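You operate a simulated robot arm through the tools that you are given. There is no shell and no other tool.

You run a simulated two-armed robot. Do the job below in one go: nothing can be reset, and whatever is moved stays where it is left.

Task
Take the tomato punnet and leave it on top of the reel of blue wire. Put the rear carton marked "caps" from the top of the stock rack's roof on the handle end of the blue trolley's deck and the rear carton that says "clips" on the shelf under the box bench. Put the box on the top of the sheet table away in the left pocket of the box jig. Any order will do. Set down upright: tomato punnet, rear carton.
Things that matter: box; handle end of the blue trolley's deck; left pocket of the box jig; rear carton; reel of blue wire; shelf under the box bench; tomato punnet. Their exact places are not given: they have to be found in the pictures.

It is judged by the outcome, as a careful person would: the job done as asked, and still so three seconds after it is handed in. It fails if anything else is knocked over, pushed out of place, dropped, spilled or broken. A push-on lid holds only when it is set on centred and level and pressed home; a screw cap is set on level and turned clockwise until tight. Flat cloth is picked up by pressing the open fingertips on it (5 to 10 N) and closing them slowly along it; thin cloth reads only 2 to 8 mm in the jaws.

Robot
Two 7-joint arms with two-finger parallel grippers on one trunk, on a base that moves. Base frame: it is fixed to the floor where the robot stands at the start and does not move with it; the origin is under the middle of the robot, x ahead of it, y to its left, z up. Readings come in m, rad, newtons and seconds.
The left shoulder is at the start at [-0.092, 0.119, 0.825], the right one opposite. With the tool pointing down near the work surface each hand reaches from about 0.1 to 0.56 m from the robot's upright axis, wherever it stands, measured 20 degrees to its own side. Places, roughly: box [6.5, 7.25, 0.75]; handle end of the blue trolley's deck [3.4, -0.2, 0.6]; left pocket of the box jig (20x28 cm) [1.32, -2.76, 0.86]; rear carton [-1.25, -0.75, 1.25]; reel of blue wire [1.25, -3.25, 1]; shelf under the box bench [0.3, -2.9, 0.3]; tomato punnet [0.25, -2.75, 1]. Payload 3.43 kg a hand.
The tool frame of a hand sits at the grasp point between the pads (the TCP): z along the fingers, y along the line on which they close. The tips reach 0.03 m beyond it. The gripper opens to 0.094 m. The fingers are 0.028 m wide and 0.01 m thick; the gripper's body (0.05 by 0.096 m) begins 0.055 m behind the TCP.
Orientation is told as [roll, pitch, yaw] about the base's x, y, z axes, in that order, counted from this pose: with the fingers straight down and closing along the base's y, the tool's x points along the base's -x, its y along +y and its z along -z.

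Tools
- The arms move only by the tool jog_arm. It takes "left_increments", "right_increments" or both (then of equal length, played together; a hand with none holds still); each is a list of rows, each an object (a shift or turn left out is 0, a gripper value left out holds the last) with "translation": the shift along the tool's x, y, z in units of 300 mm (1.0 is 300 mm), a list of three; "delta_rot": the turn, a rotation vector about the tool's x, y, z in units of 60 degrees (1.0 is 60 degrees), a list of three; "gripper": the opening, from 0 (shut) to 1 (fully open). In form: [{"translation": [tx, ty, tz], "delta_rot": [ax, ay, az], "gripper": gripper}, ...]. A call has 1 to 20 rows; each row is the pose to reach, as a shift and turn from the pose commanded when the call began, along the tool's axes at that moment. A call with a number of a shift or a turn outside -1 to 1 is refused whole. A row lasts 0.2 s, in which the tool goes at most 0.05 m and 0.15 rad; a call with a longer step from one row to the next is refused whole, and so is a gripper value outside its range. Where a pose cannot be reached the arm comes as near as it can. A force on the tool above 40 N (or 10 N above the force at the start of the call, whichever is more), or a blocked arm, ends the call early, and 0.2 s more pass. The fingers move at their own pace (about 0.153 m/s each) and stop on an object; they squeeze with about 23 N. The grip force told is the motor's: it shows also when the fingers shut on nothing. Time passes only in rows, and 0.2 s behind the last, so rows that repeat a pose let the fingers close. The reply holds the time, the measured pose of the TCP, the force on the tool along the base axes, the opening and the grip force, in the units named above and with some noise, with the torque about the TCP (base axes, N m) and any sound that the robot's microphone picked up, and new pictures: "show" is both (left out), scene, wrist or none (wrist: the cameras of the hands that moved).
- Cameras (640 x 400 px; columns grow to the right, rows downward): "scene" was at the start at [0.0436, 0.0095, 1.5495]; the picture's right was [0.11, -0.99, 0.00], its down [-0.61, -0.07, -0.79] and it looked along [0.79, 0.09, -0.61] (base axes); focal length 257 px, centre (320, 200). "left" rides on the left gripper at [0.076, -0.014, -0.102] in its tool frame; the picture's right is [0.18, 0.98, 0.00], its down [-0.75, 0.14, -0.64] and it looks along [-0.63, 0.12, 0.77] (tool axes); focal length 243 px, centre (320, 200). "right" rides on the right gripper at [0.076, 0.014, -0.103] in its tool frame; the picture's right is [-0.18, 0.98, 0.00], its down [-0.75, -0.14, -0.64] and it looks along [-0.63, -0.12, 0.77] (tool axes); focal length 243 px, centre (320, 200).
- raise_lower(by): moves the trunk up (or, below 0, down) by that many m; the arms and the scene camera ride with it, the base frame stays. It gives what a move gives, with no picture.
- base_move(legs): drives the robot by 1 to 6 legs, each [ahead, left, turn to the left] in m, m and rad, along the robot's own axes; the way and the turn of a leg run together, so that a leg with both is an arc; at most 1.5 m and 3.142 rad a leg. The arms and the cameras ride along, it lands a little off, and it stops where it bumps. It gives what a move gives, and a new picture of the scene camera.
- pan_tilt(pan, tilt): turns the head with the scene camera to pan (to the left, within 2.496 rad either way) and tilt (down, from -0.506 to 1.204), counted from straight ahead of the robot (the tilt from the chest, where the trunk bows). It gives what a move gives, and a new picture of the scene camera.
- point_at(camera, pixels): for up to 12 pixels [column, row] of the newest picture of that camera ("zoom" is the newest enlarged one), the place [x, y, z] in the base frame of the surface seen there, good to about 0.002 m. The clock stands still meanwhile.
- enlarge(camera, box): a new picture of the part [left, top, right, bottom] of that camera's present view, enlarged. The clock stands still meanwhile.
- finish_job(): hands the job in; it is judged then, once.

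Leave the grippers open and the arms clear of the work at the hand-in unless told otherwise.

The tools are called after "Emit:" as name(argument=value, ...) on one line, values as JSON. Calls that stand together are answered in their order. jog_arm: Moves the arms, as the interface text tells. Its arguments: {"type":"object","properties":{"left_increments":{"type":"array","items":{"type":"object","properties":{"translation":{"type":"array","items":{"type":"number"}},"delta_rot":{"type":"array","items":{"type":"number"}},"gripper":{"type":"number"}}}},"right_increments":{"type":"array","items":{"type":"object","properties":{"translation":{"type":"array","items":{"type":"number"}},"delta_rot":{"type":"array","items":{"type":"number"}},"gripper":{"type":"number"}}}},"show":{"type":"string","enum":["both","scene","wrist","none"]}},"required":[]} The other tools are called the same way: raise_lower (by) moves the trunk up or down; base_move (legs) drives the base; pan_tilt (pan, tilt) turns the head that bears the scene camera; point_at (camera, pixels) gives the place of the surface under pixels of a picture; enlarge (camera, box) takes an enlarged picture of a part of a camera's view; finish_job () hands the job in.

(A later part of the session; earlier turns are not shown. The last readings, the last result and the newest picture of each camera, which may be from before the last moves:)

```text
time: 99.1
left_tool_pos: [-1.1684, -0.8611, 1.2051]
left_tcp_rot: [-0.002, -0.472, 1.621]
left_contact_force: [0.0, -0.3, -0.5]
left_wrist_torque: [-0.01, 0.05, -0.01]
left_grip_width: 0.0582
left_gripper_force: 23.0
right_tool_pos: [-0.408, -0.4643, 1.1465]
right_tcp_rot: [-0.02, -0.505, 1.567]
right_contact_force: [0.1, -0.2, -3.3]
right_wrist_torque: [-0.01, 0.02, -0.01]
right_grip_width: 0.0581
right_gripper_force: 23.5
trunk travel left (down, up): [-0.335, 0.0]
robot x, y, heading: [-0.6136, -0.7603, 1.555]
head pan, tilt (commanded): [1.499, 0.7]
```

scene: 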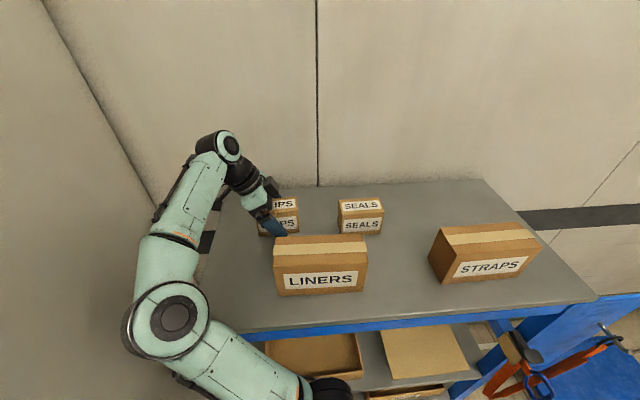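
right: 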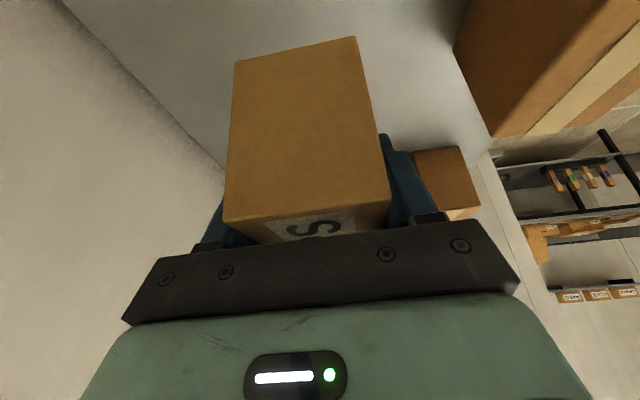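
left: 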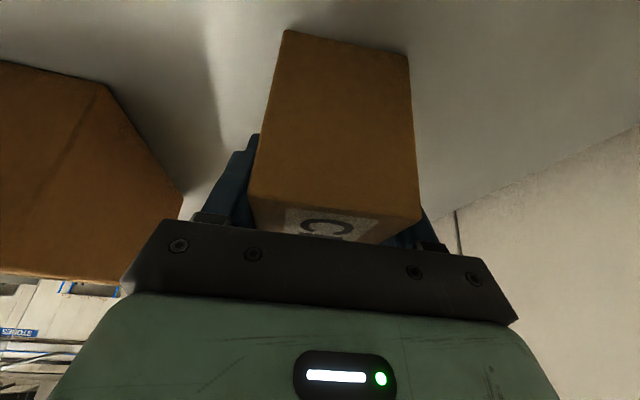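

Gripped at 0.058 m. I lift straight up about 0.115 m.

Emit:
jog_arm(left_increments=[{"translation": [-0.0174, 0, -0.0342]}, {"translation": [-0.0454, 0, -0.0891]}, {"translation": [-0.0756, 0, -0.1485]}, {"translation": [-0.1059, 0, -0.2079]}, {"translation": [-0.1361, 0, -0.2673]}, {"translation": [-0.174, 0, -0.3416]}, {"translation": [-0.174, 0, -0.3416]}], show="both")

```text
time: 100.7
left_tool_pos: [-1.1689, -0.8635, 1.3068]
left_tcp_rot: [-0.002, -0.471, 1.62]
left_contact_force: [-0.6, 0.7, -1.5]
left_wrist_torque: [-0.02, 0.02, -0.02]
left_grip_width: 0.0582
left_gripper_force: 22.9
left hand out of reach, approached as far as the arm can: row 6, 7
right_tool_pos: [-0.4088, -0.4649, 1.1462]
right_tcp_rot: [-0.021, -0.503, 1.565]
right_contact_force: [1.0, -0.6, -2.1]
right_wrist_torque: [0.0, 0.03, -0.03]
right_grip_width: 0.058
right_gripper_force: 23.6
trunk travel left (down, up): [-0.335, 0.0]
robot x, y, heading: [-0.6161, -0.7579, 1.555]
head pan, tilt (commanded): [1.499, 0.7]
```

scene: 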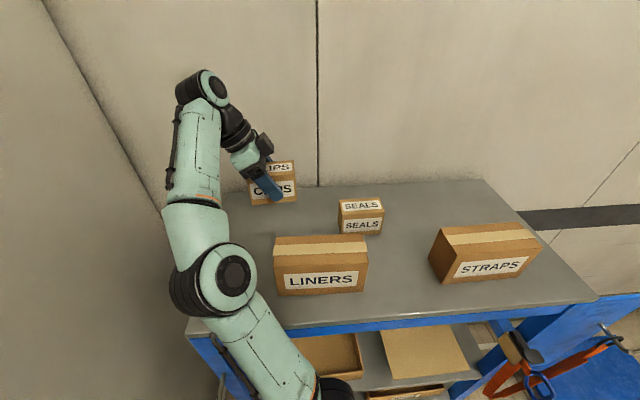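
left: 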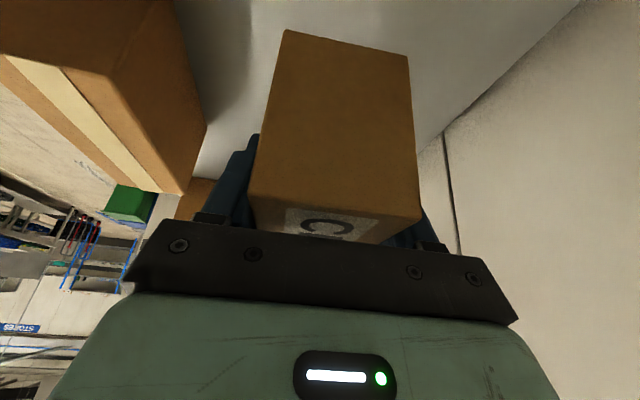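

Bottom at about 1.263. I draw it back 6 cm and up a bit more before passing LINERS.

Emit:
jog_arm(left_increments=[{"translation": [-0.0122, -0.0667, -0.0312]}, {"translation": [-0.0245, -0.133, -0.0623]}, {"translation": [-0.0367, -0.2, -0.0935]}, {"translation": [-0.0367, -0.2, -0.0935]}], show="none")

```text
time: 101.7
left_tool_pos: [-1.1394, -0.8625, 1.3225]
left_tcp_rot: [0.006, -0.473, 1.624]
left_contact_force: [0.6, 0.0, -1.7]
left_wrist_torque: [-0.02, -0.01, 0.0]
left_grip_width: 0.0584
left_gripper_force: 22.7
left hand out of reach, approached as far as the arm can: row 2, 3, 4
right_tool_pos: [-0.408, -0.4651, 1.146]
right_tcp_rot: [-0.02, -0.503, 1.567]
right_contact_force: [-0.5, -0.3, -1.7]
right_wrist_torque: [-0.01, 0.01, -0.01]
right_grip_width: 0.058
right_gripper_force: 22.2
trunk travel left (down, up): [-0.335, 0.0]
robot x, y, heading: [-0.6189, -0.7604, 1.554]
head pan, tilt (commanded): [1.499, 0.7]
```

Bottom is now about 1.278, 1.7 cm above LINERS. I strafe the base right 0.4 m to leave the rack.

Emit:
base_move(legs=[[0, -0.4, 0]])

```text
time: 105.8
left_tool_pos: [-0.7384, -0.8694, 1.3221]
left_tcp_rot: [0.007, -0.471, 1.624]
left_contact_force: [0.3, 1.3, -2.0]
left_wrist_torque: [-0.02, 0.0, 0.01]
left_grip_width: 0.0584
left_gripper_force: 22.6
right_tool_pos: [-0.0063, -0.4707, 1.1466]
right_tcp_rot: [-0.019, -0.505, 1.567]
right_contact_force: [-0.7, 0.1, -2.8]
right_wrist_torque: [0.02, 0.02, -0.05]
right_grip_width: 0.0582
right_gripper_force: 23.0
trunk travel left (down, up): [-0.335, 0.0]
robot x, y, heading: [-0.214, -0.7691, 1.556]
head pan, tilt (commanded): [1.499, 0.7]
```

scene: 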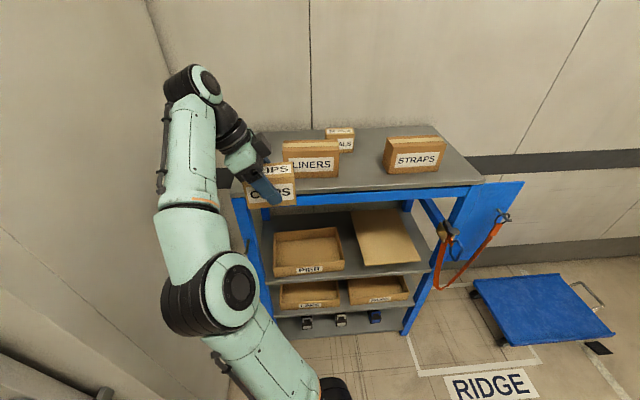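

Clear, and LINERS, SEALS and STRAPS look undisturbed. I bring the left hand round to the front, lower.

Emit:
jog_arm(left_increments=[{"translation": [-0.063, -0.0817, 0.0776]}, {"translation": [-0.126, -0.1634, 0.1551]}, {"translation": [-0.189, -0.2451, 0.2327]}, {"translation": [-0.252, -0.3269, 0.3103]}, {"translation": [-0.315, -0.4086, 0.3879]}, {"translation": [-0.378, -0.4903, 0.4654]}, {"translation": [-0.441, -0.572, 0.543]}], show="none")

Emit:
jog_arm(left_increments=[{"translation": [-0.063, -0.0817, 0.0776]}, {"translation": [-0.126, -0.1634, 0.1551]}, {"translation": [-0.189, -0.2451, 0.2327]}, {"translation": [-0.252, -0.3269, 0.3103]}, {"translation": [-0.315, -0.4086, 0.3879]}, {"translation": [-0.378, -0.4903, 0.4654]}, {"translation": [-0.441, -0.572, 0.543]}], show="none")

Emit:
pan_tilt(pan=0.0, tilt=0.7)

```text
time: 107.4
left_tool_pos: [-0.578, -0.6677, 1.2359]
left_tcp_rot: [0.005, -0.471, 1.626]
left_contact_force: [-0.4, -0.2, -2.4]
left_wrist_torque: [0.01, 0.0, 0.04]
left_grip_width: 0.0582
left_gripper_force: 22.8
right_tool_pos: [-0.007, -0.4713, 1.1454]
right_tcp_rot: [-0.019, -0.502, 1.568]
right_contact_force: [0.2, 0.0, -1.6]
right_wrist_torque: [-0.01, -0.01, 0.01]
right_grip_width: 0.0583
right_gripper_force: 23.0
trunk travel left (down, up): [-0.335, 0.0]
robot x, y, heading: [-0.2177, -0.7661, 1.555]
head pan, tilt (commanded): [1.499, 0.7]
```

```text
time: 109.0
left_tool_pos: [-0.4174, -0.4659, 1.1505]
left_tcp_rot: [0.005, -0.472, 1.623]
left_contact_force: [0.9, 0.6, -1.6]
left_wrist_torque: [-0.04, 0.0, -0.01]
left_grip_width: 0.0582
left_gripper_force: 22.7
right_tool_pos: [-0.0069, -0.4698, 1.1455]
right_tcp_rot: [-0.019, -0.503, 1.568]
right_contact_force: [-0.5, 1.4, -2.0]
right_wrist_torque: [-0.04, -0.03, 0.02]
right_grip_width: 0.0582
right_gripper_force: 23.4
trunk travel left (down, up): [-0.335, 0.0]
robot x, y, heading: [-0.2184, -0.7675, 1.554]
head pan, tilt (commanded): [1.499, 0.7]
```

```text
time: 110.6
left_tool_pos: [-0.4181, -0.4667, 1.151]
left_tcp_rot: [0.005, -0.472, 1.625]
left_contact_force: [0.2, 0.0, -2.4]
left_wrist_torque: [0.02, -0.01, 0.03]
left_grip_width: 0.0583
left_gripper_force: 22.9
right_tool_pos: [-0.0076, -0.4702, 1.1455]
right_tcp_rot: [-0.019, -0.504, 1.567]
right_contact_force: [0.2, 0.2, -1.9]
right_wrist_torque: [-0.01, 0.01, 0.02]
right_grip_width: 0.0581
right_gripper_force: 22.8
trunk travel left (down, up): [-0.335, 0.0]
robot x, y, heading: [-0.2173, -0.7653, 1.559]
head pan, tilt (commanded): [0.0, 0.7]
```

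scene: 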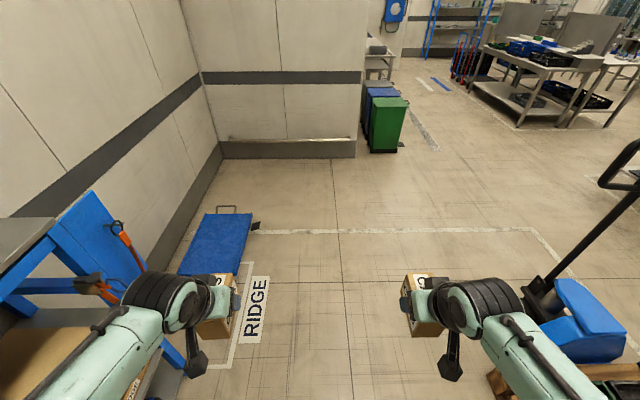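

Both cartons are held. Next I turn to face the bench (-y): turn right in two legs, then move left 0.25 m before going forward, to stay clear of the cold-room door handles.

Emit:
base_move(legs=[[0, 0, -1.565], [0, 0, -1.565], [0, 0.25, 0], [0.5, 0.1, 0], [0.6, 0.3, 0]])

```text
time: 126.9
left_tool_pos: [0.6183, -2.1741, 1.15]
left_tcp_rot: [0.006, -0.471, -1.515]
left_contact_force: [-0.4, 0.1, -2.6]
left_wrist_torque: [-0.01, -0.01, 0.0]
left_grip_width: 0.0583
left_gripper_force: 23.1
right_tool_pos: [0.206, -2.1687, 1.146]
right_tcp_rot: [-0.019, -0.502, -1.573]
right_contact_force: [0.1, -1.0, -1.9]
right_wrist_torque: [0.02, 0.02, -0.02]
right_grip_width: 0.0581
right_gripper_force: 23.0
trunk travel left (down, up): [-0.335, 0.0]
robot x, y, heading: [0.4156, -1.8784, -1.587]
head pan, tilt (commanded): [0.0, 0.7]
```

scene: 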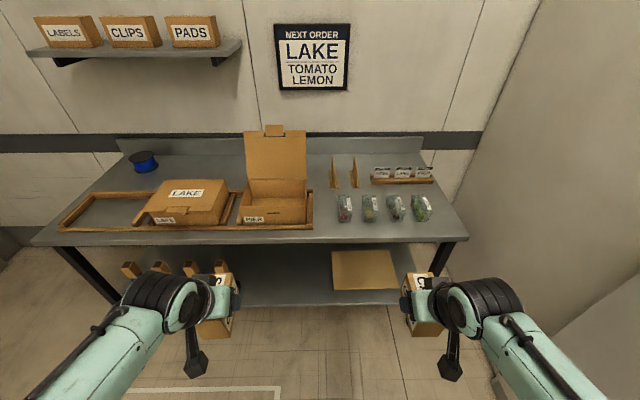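

I'm in front of the bench. I enlarge the bench top to find the punnets and the reel.

Emit:
enlarge(camera="scene", box=[310, 140, 470, 240])

Emit:
enlarge(camera="scene", box=[40, 110, 330, 290])

Emit:
point_at(camera="scene", pixels=[[345, 202], [370, 202], [396, 202], [421, 202], [345, 218], [143, 155], [143, 163], [250, 290], [330, 260], [390, 300], [120, 205], [65, 222]])

```text
4.00 times, centred on (390, 190) of scene
```

zoom: 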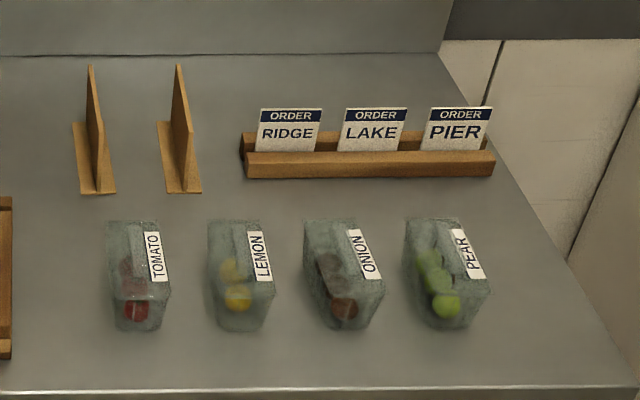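

```text
2.21 times, centred on (185, 200) of scene
```

zoom: 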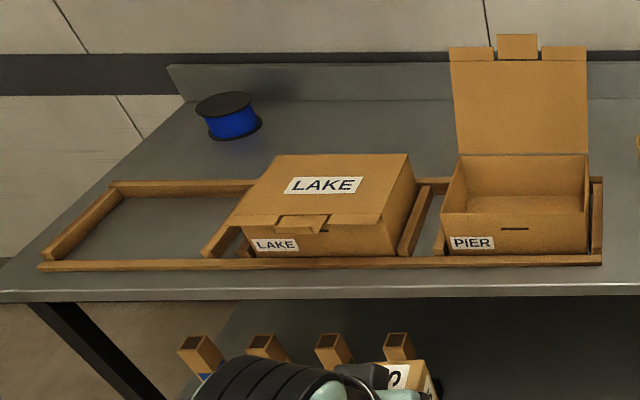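

```text
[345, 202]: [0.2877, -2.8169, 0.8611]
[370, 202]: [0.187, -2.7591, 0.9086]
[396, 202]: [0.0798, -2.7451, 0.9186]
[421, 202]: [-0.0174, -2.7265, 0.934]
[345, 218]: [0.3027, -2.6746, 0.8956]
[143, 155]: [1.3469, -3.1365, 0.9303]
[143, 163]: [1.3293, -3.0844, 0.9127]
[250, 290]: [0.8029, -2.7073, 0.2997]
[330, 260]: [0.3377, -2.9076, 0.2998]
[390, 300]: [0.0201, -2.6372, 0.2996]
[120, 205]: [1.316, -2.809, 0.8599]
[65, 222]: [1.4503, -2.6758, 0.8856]
```

Bench top z=0.86; shelf z=0.30; the shelf is free at about x 0.4–0.85 between the kraft sheets and the four upright items. The tomato punnet is leftmost at (0.29, -2.73), the reel at (1.33, -3.10) with top ≈0.93. First CLIPS: I lower the trunk here, clear of the bench.

Emit:
raise_lower(by=-0.335)

Emit:
pan_tilt(pan=0.2, tilt=0.6)

```text
time: 130.2
left_tool_pos: [0.6172, -2.1742, 0.8156]
left_tcp_rot: [0.005, -0.473, -1.517]
left_contact_force: [0.4, -0.4, -3.5]
left_wrist_torque: [0.02, -0.01, 0.02]
left_grip_width: 0.0582
left_gripper_force: 22.8
right_tool_pos: [0.207, -2.1705, 0.8111]
right_tcp_rot: [-0.019, -0.503, -1.573]
right_contact_force: [-0.6, -0.8, -1.3]
right_wrist_torque: [-0.02, -0.03, 0.0]
right_grip_width: 0.0582
right_gripper_force: 22.8
trunk travel left (down, up): [0.0, 0.335]
robot x, y, heading: [0.4183, -1.8739, -1.583]
head pan, tilt (commanded): [0.0, 0.7]
```

```text
time: 130.9
left_tool_pos: [0.6172, -2.1733, 0.8153]
left_tcp_rot: [0.003, -0.472, -1.517]
left_contact_force: [-0.2, -0.5, -2.3]
left_wrist_torque: [0.0, 0.01, 0.0]
left_grip_width: 0.0582
left_gripper_force: 23.7
right_tool_pos: [0.2064, -2.1705, 0.8106]
right_tcp_rot: [-0.021, -0.503, -1.573]
right_contact_force: [-0.4, -0.3, -2.8]
right_wrist_torque: [0.05, 0.01, -0.03]
right_grip_width: 0.0584
right_gripper_force: 23.0
trunk travel left (down, up): [0.0, 0.335]
robot x, y, heading: [0.416, -1.8751, -1.588]
head pan, tilt (commanded): [0.201, 0.6]
```

scene: 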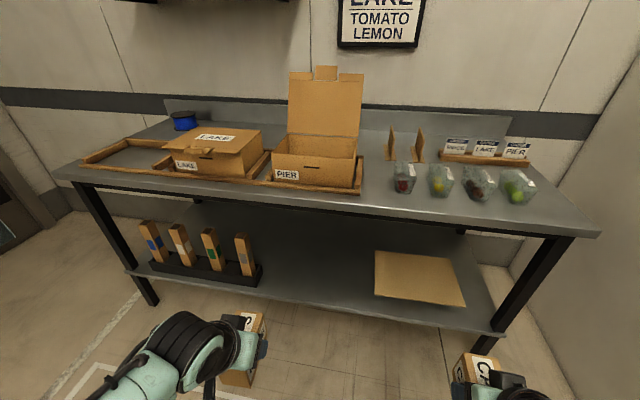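

Clear view of the shelf now. I measure the free zone: items' tray right end (262,275), kraft sheet left edge (375,290), shelf front edge (320,308), bench apron underside.

Emit:
point_at(camera="scene", pixels=[[258, 283], [262, 268], [375, 293], [376, 255], [320, 306], [320, 270], [300, 240], [300, 195], [300, 203], [320, 225], [330, 312], [258, 245]])

```text
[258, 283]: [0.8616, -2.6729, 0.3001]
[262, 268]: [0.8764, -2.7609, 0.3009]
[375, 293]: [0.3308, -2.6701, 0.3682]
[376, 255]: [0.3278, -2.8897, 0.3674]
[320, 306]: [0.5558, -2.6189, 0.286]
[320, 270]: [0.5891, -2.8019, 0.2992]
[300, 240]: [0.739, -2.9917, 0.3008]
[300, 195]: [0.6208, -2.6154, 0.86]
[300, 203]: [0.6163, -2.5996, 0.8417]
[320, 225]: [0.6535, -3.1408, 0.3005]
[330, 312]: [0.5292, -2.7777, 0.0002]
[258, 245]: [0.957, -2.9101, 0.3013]
```

Free shelf area: x 0.34–0.87, y -2.62…-3.2. Target for CLIPS ≈ (0.61, -2.78). I lower the left hand and reach forward beneath bench height, still in front of the bench.

Emit:
jog_arm(left_increments=[{"translation": [-0.005, -0.003, 0.12]}, {"translation": [-0.009, -0.006, 0.24]}, {"translation": [-0.014, -0.009, 0.36]}, {"translation": [-0.019, -0.012, 0.48]}, {"translation": [-0.024, -0.016, 0.6]}, {"translation": [-0.028, -0.019, 0.72]}, {"translation": [-0.033, -0.022, 0.84]}], show="none")

Emit:
jog_arm(left_increments=[{"translation": [-0.005, -0.003, 0.12]}, {"translation": [-0.009, -0.006, 0.24]}, {"translation": [-0.014, -0.009, 0.36]}, {"translation": [-0.019, -0.012, 0.48]}, {"translation": [-0.024, -0.016, 0.6]}, {"translation": [-0.028, -0.019, 0.72]}, {"translation": [-0.033, -0.022, 0.84]}], show="scene")

```text
time: 132.5
left_tool_pos: [0.619, -2.2986, 0.5955]
left_tcp_rot: [0.007, -0.474, -1.517]
left_contact_force: [-0.4, -0.4, -2.8]
left_wrist_torque: [0.01, 0.02, -0.01]
left_grip_width: 0.0583
left_gripper_force: 22.7
right_tool_pos: [0.2072, -2.171, 0.8105]
right_tcp_rot: [-0.019, -0.502, -1.571]
right_contact_force: [0.0, 0.7, -1.3]
right_wrist_torque: [-0.04, 0.0, 0.0]
right_grip_width: 0.0581
right_gripper_force: 23.0
trunk travel left (down, up): [0.0, 0.335]
robot x, y, heading: [0.421, -1.875, -1.587]
head pan, tilt (commanded): [0.201, 0.6]
```

```text
time: 134.1
left_tool_pos: [0.6195, -2.4215, 0.3742]
left_tcp_rot: [0.006, -0.475, -1.516]
left_contact_force: [0.3, 0.8, -2.8]
left_wrist_torque: [0.05, -0.02, 0.01]
left_grip_width: 0.058
left_gripper_force: 23.0
right_tool_pos: [0.2062, -2.1703, 0.8109]
right_tcp_rot: [-0.019, -0.503, -1.573]
right_contact_force: [0.0, -0.4, -1.6]
right_wrist_torque: [-0.01, -0.02, -0.02]
right_grip_width: 0.0582
right_gripper_force: 23.3
trunk travel left (down, up): [0.0, 0.335]
robot x, y, heading: [0.4177, -1.8704, -1.587]
head pan, tilt (commanded): [0.201, 0.6]
```

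scene: 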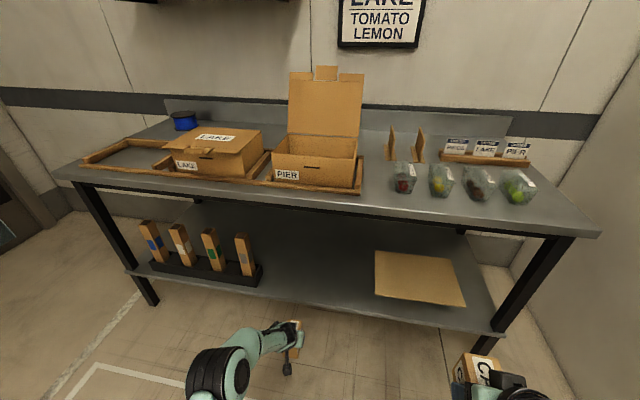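

I check the heights of forearm and wrist before sliding under the bench.

Emit:
point_at(camera="scene", pixels=[[205, 360], [225, 375], [245, 345], [262, 335], [280, 328], [293, 340], [290, 365]])

Emit:
enlarge(camera="scene", box=[180, 300, 340, 400])

```text
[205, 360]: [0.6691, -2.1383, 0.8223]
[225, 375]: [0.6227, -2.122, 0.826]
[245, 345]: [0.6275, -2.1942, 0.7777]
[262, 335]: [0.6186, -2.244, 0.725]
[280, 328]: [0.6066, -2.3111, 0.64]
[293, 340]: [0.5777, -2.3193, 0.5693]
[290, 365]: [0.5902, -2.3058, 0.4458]
```

```text
4.00 times, centred on (260, 350) of scene
```

zoom: 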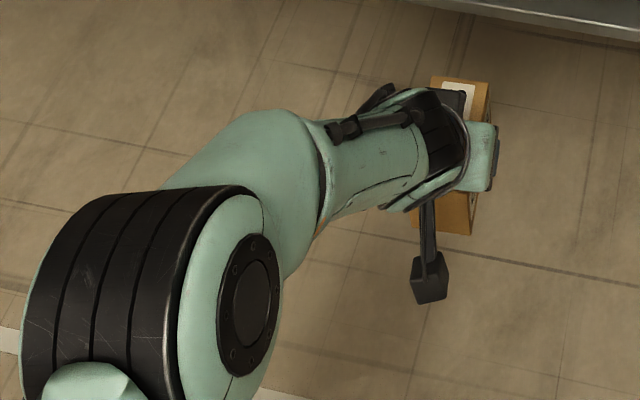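

The forearm at the bench edge would be below z≈0.73, under the apron. I extend the left hand a further 0.13 m at constant height.

Emit:
jog_arm(left_increments=[{"translation": [-0.096, -0.006, 0.049]}, {"translation": [-0.193, -0.012, 0.098]}, {"translation": [-0.289, -0.017, 0.148]}, {"translation": [-0.385, -0.023, 0.197]}, {"translation": [-0.385, -0.023, 0.197]}], show="scene")

```text
time: 135.3
left_tool_pos: [0.6203, -2.5077, 0.3753]
left_tcp_rot: [0.006, -0.471, -1.516]
left_contact_force: [0.8, 0.4, -1.9]
left_wrist_torque: [-0.02, -0.02, -0.01]
left_grip_width: 0.0582
left_gripper_force: 23.4
left hand out of reach, approached as far as the arm can: row 3, 4, 5
right_tool_pos: [0.2063, -2.1697, 0.8101]
right_tcp_rot: [-0.019, -0.503, -1.573]
right_contact_force: [0.5, -0.3, -2.1]
right_wrist_torque: [0.01, 0.02, -0.03]
right_grip_width: 0.058
right_gripper_force: 23.1
trunk travel left (down, up): [0.0, 0.335]
robot x, y, heading: [0.4153, -1.8754, -1.585]
head pan, tilt (commanded): [0.201, 0.6]
```

scene: 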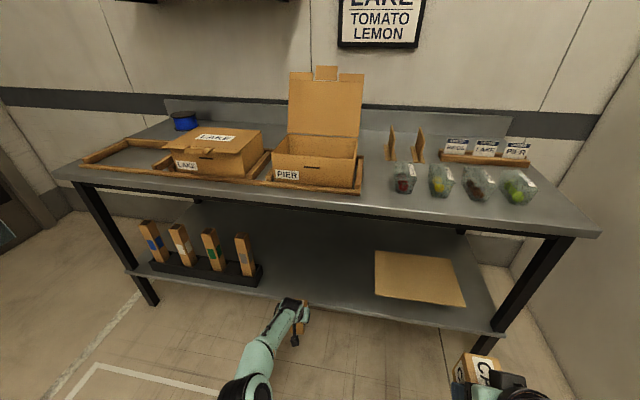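

The arm is stretched to y=-2.508 at z 0.375 (carton bottom ≈0.33). I drive forward 0.25 m to carry it onto the shelf area.

Emit:
base_move(legs=[[0.25, 0, 0]])

Emit:
pan_tilt(pan=0.35, tilt=0.85)

Emit:
enlarge(camera="left", box=[0, 0, 640, 400])

```text
time: 137.1
left_tool_pos: [0.6153, -2.7564, 0.3758]
left_tcp_rot: [0.007, -0.472, -1.519]
left_contact_force: [0.8, 1.1, -1.8]
left_wrist_torque: [0.03, 0.0, 0.04]
left_grip_width: 0.0584
left_gripper_force: 23.4
right_tool_pos: [0.2021, -2.4172, 0.8098]
right_tcp_rot: [-0.019, -0.502, -1.576]
right_contact_force: [-0.2, 0.0, -1.4]
right_wrist_torque: [-0.01, 0.02, -0.01]
right_grip_width: 0.0582
right_gripper_force: 23.2
trunk travel left (down, up): [0.0, 0.335]
robot x, y, heading: [0.4141, -2.1196, -1.585]
head pan, tilt (commanded): [0.201, 0.6]
```

scene: 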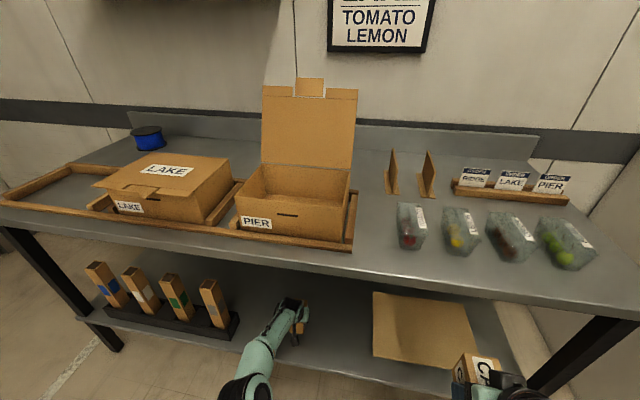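

```text
time: 137.9
left_tool_pos: [0.6161, -2.7549, 0.3763]
left_tcp_rot: [0.005, -0.473, -1.519]
left_contact_force: [0.2, -0.4, -2.1]
left_wrist_torque: [0.01, 0.0, -0.01]
left_grip_width: 0.0582
left_gripper_force: 22.9
right_tool_pos: [0.2033, -2.4165, 0.8108]
right_tcp_rot: [-0.02, -0.504, -1.575]
right_contact_force: [0.3, 0.0, -2.2]
right_wrist_torque: [0.0, 0.04, 0.01]
right_grip_width: 0.0586
right_gripper_force: 23.1
trunk travel left (down, up): [0.0, 0.335]
robot x, y, heading: [0.4148, -2.1245, -1.585]
head pan, tilt (commanded): [0.351, 0.85]
```

scene: 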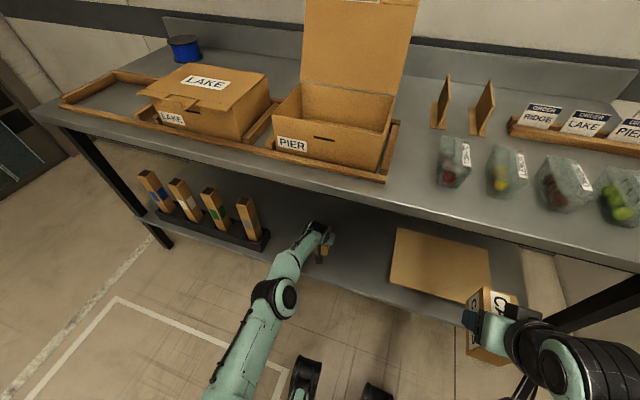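

```text
1.00 times, centred on (320, 200) of left (not enlarged: the box is as wide or as high as the picture)
```

zoom: 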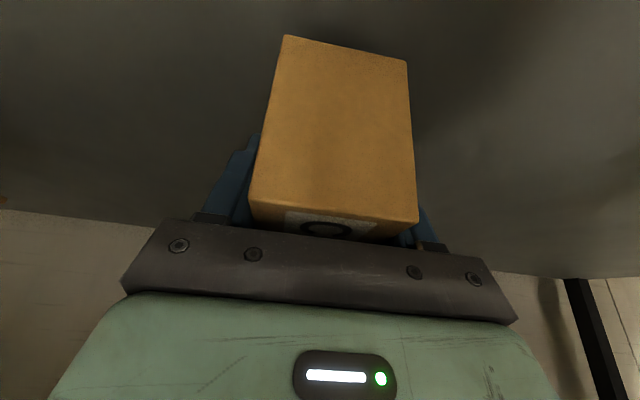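

The carton hovers over the free shelf at (0.616, -2.756). I lower it slowly about 3 cm onto the shelf.

Emit:
jog_arm(left_increments=[{"translation": [0.0152, 0, 0.0297]}, {"translation": [0.0303, 0, 0.0594]}, {"translation": [0.038, 0, 0.0742]}, {"translation": [0.0424, 0, 0.0831]}, {"translation": [0.047, 0, 0.092]}, {"translation": [0.047, 0, 0.092]}], show="wrist")

```text
time: 139.3
left_tool_pos: [0.6185, -2.7499, 0.3454]
left_tcp_rot: [0.005, -0.472, -1.518]
left_contact_force: [0.8, -0.4, -2.8]
left_wrist_torque: [0.0, -0.01, 0.0]
left_grip_width: 0.0582
left_gripper_force: 22.9
left hand out of reach, approached as far as the arm can: row 2, 3, 4, 5, 6
right_tool_pos: [0.2031, -2.4186, 0.8112]
right_tcp_rot: [-0.021, -0.505, -1.574]
right_contact_force: [0.3, 0.8, -2.1]
right_wrist_torque: [-0.02, 0.02, -0.04]
right_grip_width: 0.0584
right_gripper_force: 22.8
trunk travel left (down, up): [0.0, 0.335]
robot x, y, heading: [0.411, -2.1212, -1.587]
head pan, tilt (commanded): [0.351, 0.85]
```

left: 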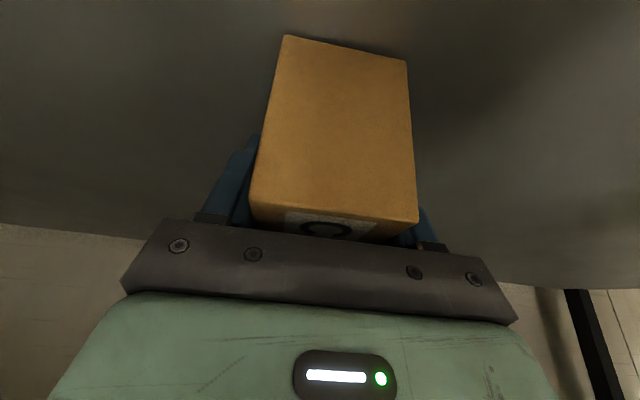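

Force shows only the weight still, so it is a hair above the shelf. I draw back 1 cm and ease down a few mm more.

Emit:
jog_arm(left_increments=[{"translation": [0.0296, 0.002, -0.0151]}, {"translation": [0.0356, 0.002, -0.0033]}, {"translation": [0.0403, 0.002, 0.0056]}, {"translation": [0.0403, 0.002, 0.0056]}], show="none")

```text
time: 140.3
left_tool_pos: [0.6197, -2.7405, 0.3442]
left_tcp_rot: [0.004, -0.482, -1.517]
left_contact_force: [3.0, 2.4, 20.7]
left_wrist_torque: [0.13, 0.49, -0.18]
left_grip_width: 0.0586
left_gripper_force: 23.1
right_tool_pos: [0.2029, -2.4155, 0.8109]
right_tcp_rot: [-0.019, -0.505, -1.575]
right_contact_force: [0.4, 1.0, -1.3]
right_wrist_torque: [0.04, 0.03, -0.03]
right_grip_width: 0.0582
right_gripper_force: 22.7
trunk travel left (down, up): [0.0, 0.335]
robot x, y, heading: [0.4136, -2.1192, -1.587]
head pan, tilt (commanded): [0.351, 0.85]
```

Firm contact (20 N). I ease the command up about 5 mm to relax, then open.

Emit:
jog_arm(left_increments=[{"translation": [-0.0075, 0, -0.0148]}, {"translation": [-0.0075, 0, -0.0148]}], show="none")

Emit:
jog_arm(left_increments=[{"gripper": 0.7}, {"gripper": 0.85}, {"gripper": 1.0}, {"gripper": 1.0}], show="wrist")

```text
time: 140.9
left_tool_pos: [0.6166, -2.7385, 0.3444]
left_tcp_rot: [0.005, -0.47, -1.518]
left_contact_force: [0.2, -1.3, 4.2]
left_wrist_torque: [-0.36, 0.07, 0.11]
left_grip_width: 0.058
left_gripper_force: 23.1
right_tool_pos: [0.2026, -2.4174, 0.8103]
right_tcp_rot: [-0.018, -0.504, -1.574]
right_contact_force: [0.3, 0.6, -2.4]
right_wrist_torque: [0.02, 0.0, 0.0]
right_grip_width: 0.0583
right_gripper_force: 22.6
trunk travel left (down, up): [0.0, 0.335]
robot x, y, heading: [0.411, -2.1222, -1.584]
head pan, tilt (commanded): [0.351, 0.85]
```

```text
time: 141.9
left_tool_pos: [0.6176, -2.7395, 0.3445]
left_tcp_rot: [0.005, -0.472, -1.52]
left_contact_force: [-0.5, -0.6, -0.5]
left_wrist_torque: [0.02, 0.01, 0.0]
left_grip_width: 0.0941
left_gripper_force: 0.1
right_tool_pos: [0.2026, -2.4195, 0.8109]
right_tcp_rot: [-0.02, -0.502, -1.573]
right_contact_force: [-0.4, 0.6, -2.8]
right_wrist_torque: [-0.02, -0.02, 0.02]
right_grip_width: 0.058
right_gripper_force: 23.4
trunk travel left (down, up): [0.0, 0.335]
robot x, y, heading: [0.4147, -2.121, -1.586]
head pan, tilt (commanded): [0.351, 0.85]
```

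left: 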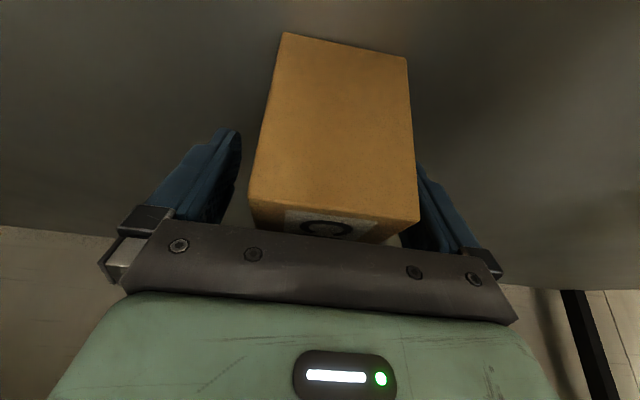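

Released; the carton stands on the shelf. I pull the open hand straight back along the carton.

Emit:
jog_arm(left_increments=[{"translation": [0.071, 0, -0.036]}, {"translation": [0.142, 0, -0.073]}, {"translation": [0.213, 0, -0.109]}, {"translation": [0.284, 0, -0.146]}, {"translation": [0.356, 0, -0.182]}], show="wrist")

```text
time: 143.1
left_tool_pos: [0.612, -2.6192, 0.3443]
left_tcp_rot: [0.005, -0.474, -1.516]
left_contact_force: [0.0, -0.2, 0.2]
left_wrist_torque: [-0.01, 0.0, -0.01]
left_grip_width: 0.0941
left_gripper_force: 0.1
right_tool_pos: [0.2027, -2.4172, 0.8116]
right_tcp_rot: [-0.02, -0.505, -1.573]
right_contact_force: [-0.3, 0.8, -1.9]
right_wrist_torque: [0.0, -0.02, 0.0]
right_grip_width: 0.0582
right_gripper_force: 22.6
trunk travel left (down, up): [0.0, 0.335]
robot x, y, heading: [0.4128, -2.1215, -1.58]
head pan, tilt (commanded): [0.351, 0.85]
```

left: 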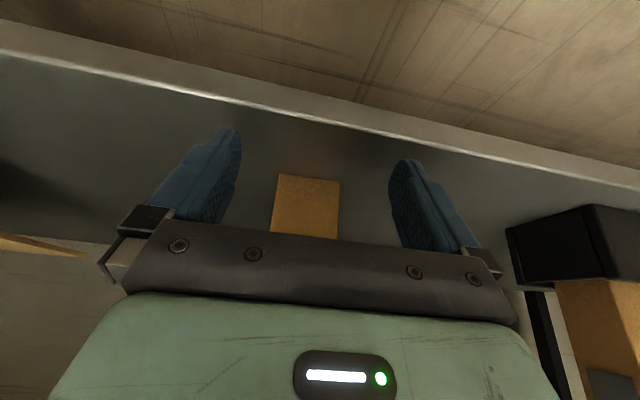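

CLIPS stands on the shelf at about (0.62, -2.74). I back off 0.3 m, then look to confirm it.

Emit:
base_move(legs=[[-0.3, 0, 0]])

Emit:
enlarge(camera="scene", box=[160, 130, 480, 330])

```text
time: 145.1
left_tool_pos: [0.6175, -2.3216, 0.3446]
left_tcp_rot: [0.006, -0.473, -1.514]
left_contact_force: [0.1, -0.2, -0.5]
left_wrist_torque: [-0.01, 0.01, 0.0]
left_grip_width: 0.094
left_gripper_force: 0.1
right_tool_pos: [0.2086, -2.1216, 0.8117]
right_tcp_rot: [-0.019, -0.505, -1.57]
right_contact_force: [0.3, 0.5, -2.5]
right_wrist_torque: [0.02, -0.01, 0.0]
right_grip_width: 0.0581
right_gripper_force: 23.1
trunk travel left (down, up): [0.0, 0.335]
robot x, y, heading: [0.4155, -1.8239, -1.582]
head pan, tilt (commanded): [0.351, 0.85]
```

scene: 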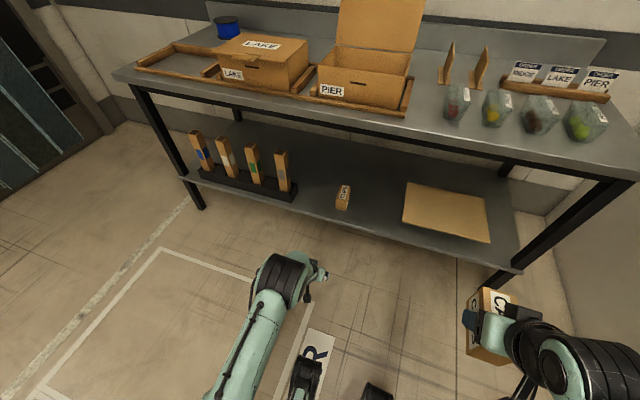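

```text
2.00 times, centred on (320, 230) of scene
```

zoom: 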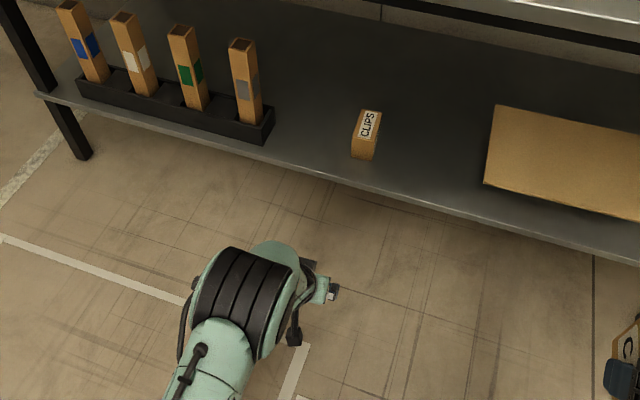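

CLIPS is upright on the shelf. Now I raise the trunk 0.25 m and lift the left hand above bench height.

Emit:
raise_lower(by=0.25)

Emit:
jog_arm(left_increments=[{"translation": [-0.032, 0.001, -0.124]}, {"translation": [-0.065, 0.003, -0.248]}, {"translation": [-0.097, 0.004, -0.372]}, {"translation": [-0.129, 0.006, -0.495]}, {"translation": [-0.162, 0.007, -0.619]}, {"translation": [-0.194, 0.009, -0.743]}], show="none")

Emit:
jog_arm(left_increments=[{"translation": [-0.032, 0.001, -0.124]}, {"translation": [-0.065, 0.003, -0.248]}, {"translation": [-0.097, 0.004, -0.372]}, {"translation": [-0.129, 0.006, -0.495]}, {"translation": [-0.162, 0.007, -0.619]}, {"translation": [-0.194, 0.009, -0.743]}], show="none")

Emit:
pan_tilt(pan=-0.1, tilt=0.5)

```text
time: 147.7
left_tool_pos: [0.6178, -2.3211, 0.595]
left_tcp_rot: [0.005, -0.471, -1.514]
left_contact_force: [-1.1, -0.3, 0.4]
left_wrist_torque: [0.02, -0.02, 0.0]
left_grip_width: 0.0937
left_gripper_force: 0.1
right_tool_pos: [0.2078, -2.1204, 1.0618]
right_tcp_rot: [-0.02, -0.502, -1.57]
right_contact_force: [0.6, -0.2, -1.7]
right_wrist_torque: [-0.03, 0.0, -0.02]
right_grip_width: 0.0583
right_gripper_force: 23.1
trunk travel left (down, up): [-0.25, 0.085]
robot x, y, heading: [0.4222, -1.8233, -1.581]
head pan, tilt (commanded): [0.351, 0.85]
```

```text
time: 149.1
left_tool_pos: [0.617, -2.2706, 0.8191]
left_tcp_rot: [0.005, -0.474, -1.514]
left_contact_force: [-0.3, 0.0, -0.2]
left_wrist_torque: [0.04, -0.03, 0.02]
left_grip_width: 0.0941
left_gripper_force: 0.0
right_tool_pos: [0.208, -2.1199, 1.0611]
right_tcp_rot: [-0.02, -0.504, -1.569]
right_contact_force: [-0.2, -0.6, -2.5]
right_wrist_torque: [0.01, 0.0, -0.01]
right_grip_width: 0.0583
right_gripper_force: 22.3
trunk travel left (down, up): [-0.25, 0.085]
robot x, y, heading: [0.4182, -1.8251, -1.582]
head pan, tilt (commanded): [0.351, 0.85]
```

```text
time: 150.5
left_tool_pos: [0.6152, -2.2225, 1.0443]
left_tcp_rot: [0.008, -0.471, -1.513]
left_contact_force: [0.0, 0.0, 0.0]
left_wrist_torque: [0.04, 0.0, 0.03]
left_grip_width: 0.0941
left_gripper_force: 0.1
right_tool_pos: [0.2082, -2.1218, 1.0604]
right_tcp_rot: [-0.021, -0.504, -1.57]
right_contact_force: [-0.1, -0.1, -2.5]
right_wrist_torque: [0.04, 0.02, -0.04]
right_grip_width: 0.0583
right_gripper_force: 23.1
trunk travel left (down, up): [-0.25, 0.085]
robot x, y, heading: [0.4198, -1.8251, -1.581]
head pan, tilt (commanded): [0.351, 0.85]
```

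```text
time: 151.4
left_tool_pos: [0.6142, -2.2228, 1.0446]
left_tcp_rot: [0.004, -0.474, -1.514]
left_contact_force: [0.9, 0.3, 0.8]
left_wrist_torque: [0.05, -0.03, -0.02]
left_grip_width: 0.0937
left_gripper_force: 0.0
right_tool_pos: [0.2077, -2.1219, 1.0603]
right_tcp_rot: [-0.018, -0.504, -1.569]
right_contact_force: [0.5, 0.7, -2.8]
right_wrist_torque: [0.02, -0.03, 0.0]
right_grip_width: 0.0582
right_gripper_force: 22.2
trunk travel left (down, up): [-0.25, 0.085]
robot x, y, heading: [0.4196, -1.825, -1.582]
head pan, tilt (commanded): [-0.099, 0.499]
```

scene: 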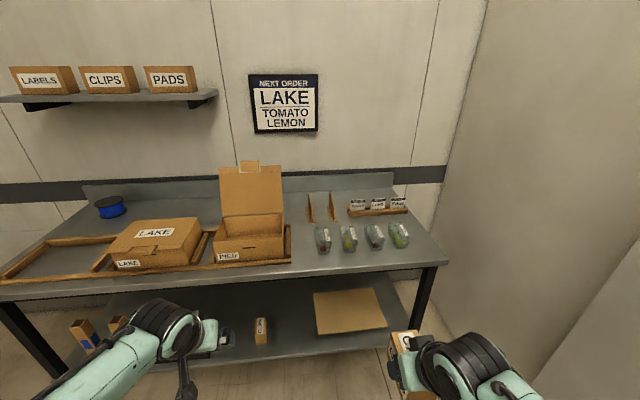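

I strafe right 0.325 m and go forward 0.28 m so the left wrist camera can look at the tomato punnet.

Emit:
base_move(legs=[[0, -0.325, 0], [0.28, 0, 0]])

Emit:
jog_arm(left_increments=[{"translation": [0, 0, 0]}], show="wrist")

```text
time: 156.4
left_tool_pos: [0.2858, -2.4981, 1.0444]
left_tcp_rot: [0.003, -0.471, -1.511]
left_contact_force: [0.2, 1.2, 0.2]
left_wrist_torque: [0.04, -0.03, -0.01]
left_grip_width: 0.0942
left_gripper_force: 0.1
right_tool_pos: [-0.1207, -2.396, 1.0607]
right_tcp_rot: [-0.019, -0.503, -1.566]
right_contact_force: [-0.1, -0.3, -2.6]
right_wrist_torque: [0.01, -0.03, 0.02]
right_grip_width: 0.0581
right_gripper_force: 23.5
trunk travel left (down, up): [-0.25, 0.085]
robot x, y, heading: [0.0859, -2.1021, -1.582]
head pan, tilt (commanded): [-0.099, 0.499]
```

scene: 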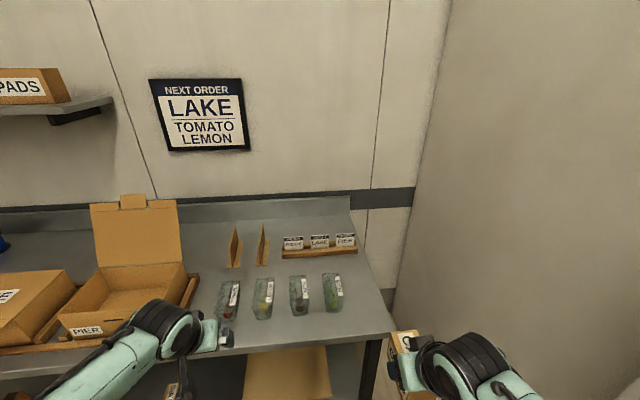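

```text
time: 156.8
left_tool_pos: [0.2849, -2.4975, 1.0438]
left_tcp_rot: [0.004, -0.471, -1.512]
left_contact_force: [-1.0, -0.1, 0.3]
left_wrist_torque: [0.03, 0.0, 0.02]
left_grip_width: 0.094
left_gripper_force: 0.1
right_tool_pos: [-0.1207, -2.3966, 1.059]
right_tcp_rot: [-0.02, -0.503, -1.567]
right_contact_force: [-0.5, -0.1, -2.5]
right_wrist_torque: [-0.03, -0.06, 0.0]
right_grip_width: 0.0582
right_gripper_force: 22.7
trunk travel left (down, up): [-0.25, 0.085]
robot x, y, heading: [0.0893, -2.0989, -1.58]
head pan, tilt (commanded): [-0.099, 0.499]
```

left: 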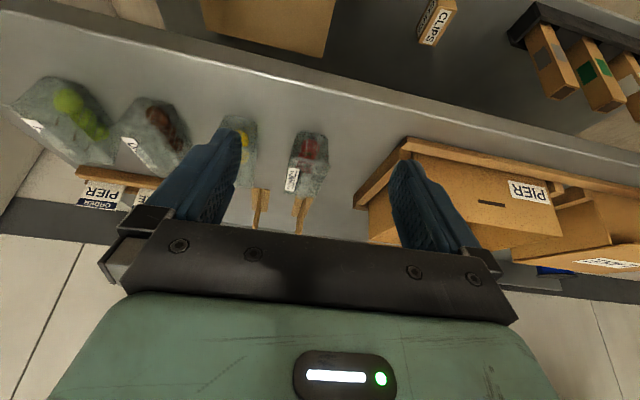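

I see the tomato punnet (red) at (308,165) in the left wrist view. I enlarge it.

Emit:
enlarge(camera="left", box=[220, 100, 380, 240])

Emit:
enlarge(camera="scene", box=[200, 255, 360, 355])

```text
2.86 times, centred on (300, 170) of left
```

zoom: 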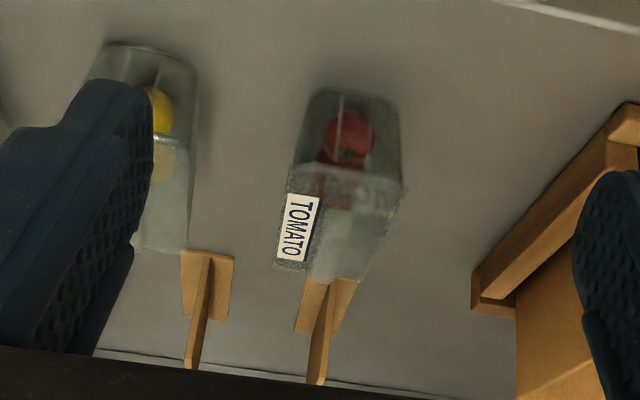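

```text
4.00 times, centred on (280, 305) of scene
```

zoom: 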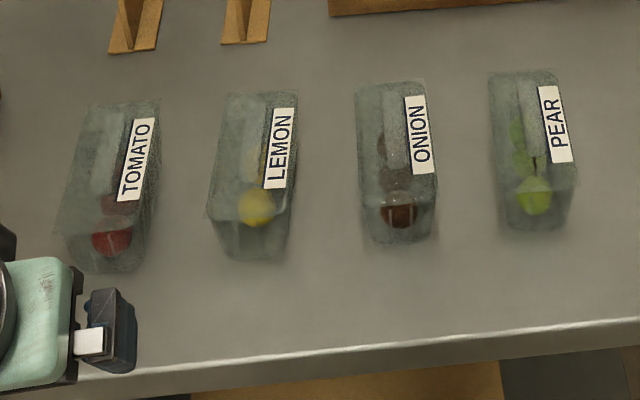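

I probe points on the tomato punnet in the enlarged scene picture (label and edges).

Emit:
point_at(camera="zoom", pixels=[[137, 160], [148, 125], [125, 190], [100, 115], [80, 215], [65, 235], [140, 235], [100, 262], [110, 245], [90, 165], [50, 200], [170, 200]])

```text
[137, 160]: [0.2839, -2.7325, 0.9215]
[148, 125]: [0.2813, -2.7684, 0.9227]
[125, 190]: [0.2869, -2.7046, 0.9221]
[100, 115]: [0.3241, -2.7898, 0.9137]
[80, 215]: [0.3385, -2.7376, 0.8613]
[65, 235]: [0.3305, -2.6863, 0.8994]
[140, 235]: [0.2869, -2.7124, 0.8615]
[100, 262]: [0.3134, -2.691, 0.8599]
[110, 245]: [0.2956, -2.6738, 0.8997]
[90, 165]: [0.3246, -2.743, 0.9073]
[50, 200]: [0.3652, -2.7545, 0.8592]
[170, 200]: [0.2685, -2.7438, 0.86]
```

Emit:
enlarge(camera="left", box=[270, 120, 350, 200])

```text
5.00 times, centred on (310, 160) of left
```

zoom: 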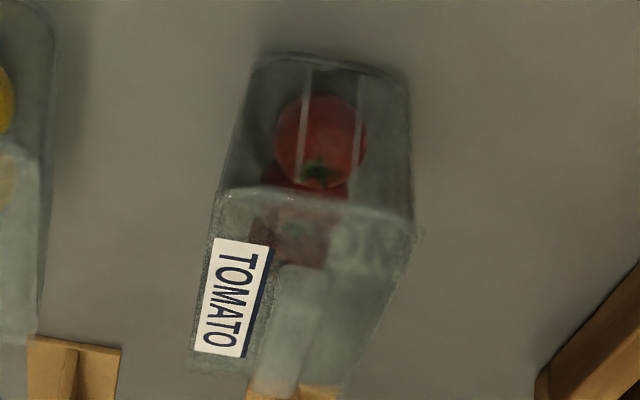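

Emit:
point_at(camera="zoom", pixels=[[220, 200], [320, 208], [410, 226], [235, 300], [400, 262], [372, 335], [200, 368], [335, 378], [260, 60], [400, 75], [235, 150], [408, 150]])

```text
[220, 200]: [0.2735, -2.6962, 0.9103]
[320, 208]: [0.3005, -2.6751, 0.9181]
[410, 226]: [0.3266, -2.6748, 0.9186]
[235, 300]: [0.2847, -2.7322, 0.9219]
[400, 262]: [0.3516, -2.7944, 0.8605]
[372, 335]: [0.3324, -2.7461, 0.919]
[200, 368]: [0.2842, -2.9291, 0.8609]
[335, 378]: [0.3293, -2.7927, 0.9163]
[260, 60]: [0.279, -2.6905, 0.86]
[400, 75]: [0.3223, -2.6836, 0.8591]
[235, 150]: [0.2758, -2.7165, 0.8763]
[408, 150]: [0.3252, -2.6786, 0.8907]
```

The tomato punnet's top is about 0.064×0.12 m, centred (0.302, -2.735), top z 0.92, turned ~5°. I turn the left hand to match and tilt it to 45° for the later long reach, staying high.

Emit:
jog_arm(left_increments=[{"translation": [-0.023, 0.0135, 0.012], "delta_rot": [0.0196, -0.0749, 0.0269], "gripper": 1}, {"translation": [-0.046, 0.027, 0.0235], "delta_rot": [0.0391, -0.1499, 0.0539]}, {"translation": [-0.069, 0.0405, 0.035], "delta_rot": [0.0587, -0.2248, 0.0808]}, {"translation": [-0.092, 0.054, 0.047], "delta_rot": [0.0782, -0.2997, 0.1077]}, {"translation": [-0.092, 0.054, 0.047], "delta_rot": [0.0782, -0.2997, 0.1077]}], show="none")

Emit:
base_move(legs=[[0.14, 0, 0]])

Emit:
jog_arm(left_increments=[{"translation": [0, 0, 0]}], show="wrist")

```text
time: 158.0
left_tool_pos: [0.3041, -2.529, 1.0446]
left_tcp_rot: [0.007, -0.789, -1.655]
left_contact_force: [0.5, 0.6, -0.5]
left_wrist_torque: [-0.01, 0.01, -0.01]
left_grip_width: 0.094
left_gripper_force: 0.1
right_tool_pos: [-0.1212, -2.3968, 1.0619]
right_tcp_rot: [-0.02, -0.502, -1.568]
right_contact_force: [0.7, -0.1, -3.1]
right_wrist_torque: [-0.01, 0.01, 0.01]
right_grip_width: 0.0582
right_gripper_force: 23.3
trunk travel left (down, up): [-0.25, 0.085]
robot x, y, heading: [0.085, -2.0976, -1.579]
head pan, tilt (commanded): [-0.099, 0.499]
```

```text
time: 159.3
left_tool_pos: [0.3021, -2.6663, 1.0433]
left_tcp_rot: [0.006, -0.787, -1.653]
left_contact_force: [0.5, -0.3, -0.1]
left_wrist_torque: [0.05, -0.01, 0.03]
left_grip_width: 0.0938
left_gripper_force: 0.1
right_tool_pos: [-0.1234, -2.5357, 1.0595]
right_tcp_rot: [-0.019, -0.503, -1.567]
right_contact_force: [-0.3, 0.5, -3.4]
right_wrist_torque: [0.02, 0.01, -0.03]
right_grip_width: 0.0582
right_gripper_force: 23.1
trunk travel left (down, up): [-0.25, 0.085]
robot x, y, heading: [0.0852, -2.238, -1.583]
head pan, tilt (commanded): [-0.099, 0.499]
```

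scene: 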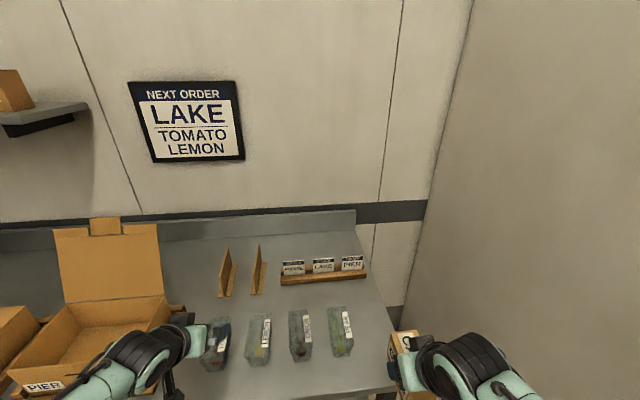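

```text
time: 159.7
left_tool_pos: [0.3014, -2.6659, 1.0439]
left_tcp_rot: [0.006, -0.783, -1.654]
left_contact_force: [0.5, -0.2, 0.3]
left_wrist_torque: [0.02, -0.01, 0.02]
left_grip_width: 0.0939
left_gripper_force: 0.0
right_tool_pos: [-0.1229, -2.5338, 1.0618]
right_tcp_rot: [-0.02, -0.502, -1.567]
right_contact_force: [-1.0, 0.0, -2.1]
right_wrist_torque: [-0.02, 0.0, 0.02]
right_grip_width: 0.0582
right_gripper_force: 23.7
trunk travel left (down, up): [-0.25, 0.085]
robot x, y, heading: [0.0886, -2.2413, -1.58]
head pan, tilt (commanded): [-0.099, 0.499]
```

left: 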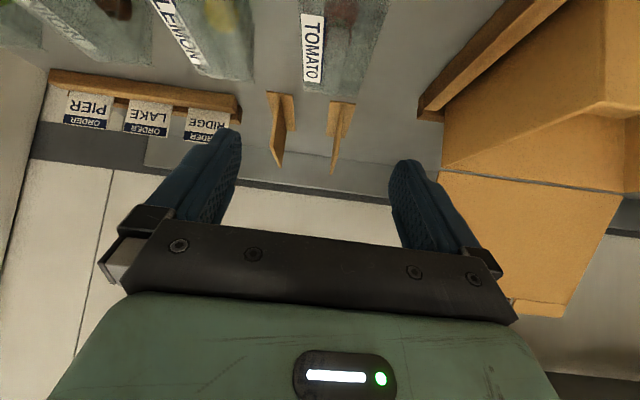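

I measure the punnet again from this closer wrist view.

Emit:
enlarge(camera="left", box=[250, 0, 430, 112])

```text
3.56 times, centred on (340, 56) of left
```

zoom: 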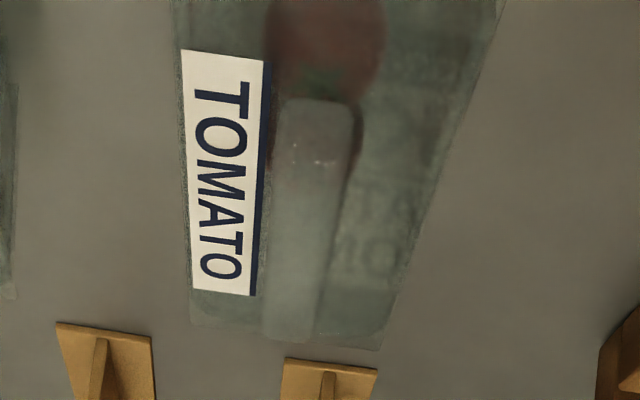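

Emit:
point_at(camera="zoom", pixels=[[185, 60], [262, 70], [195, 285], [250, 290], [198, 318], [375, 340], [495, 10], [455, 120], [410, 250], [180, 30], [310, 200], [290, 335]])

```text
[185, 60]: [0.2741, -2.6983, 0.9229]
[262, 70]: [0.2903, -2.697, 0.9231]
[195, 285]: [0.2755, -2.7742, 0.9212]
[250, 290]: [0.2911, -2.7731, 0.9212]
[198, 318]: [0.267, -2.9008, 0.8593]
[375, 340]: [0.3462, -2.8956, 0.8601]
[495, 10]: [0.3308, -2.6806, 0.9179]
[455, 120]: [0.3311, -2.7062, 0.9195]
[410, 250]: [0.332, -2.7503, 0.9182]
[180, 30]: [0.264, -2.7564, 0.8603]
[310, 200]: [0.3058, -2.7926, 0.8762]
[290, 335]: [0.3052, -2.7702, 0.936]
```

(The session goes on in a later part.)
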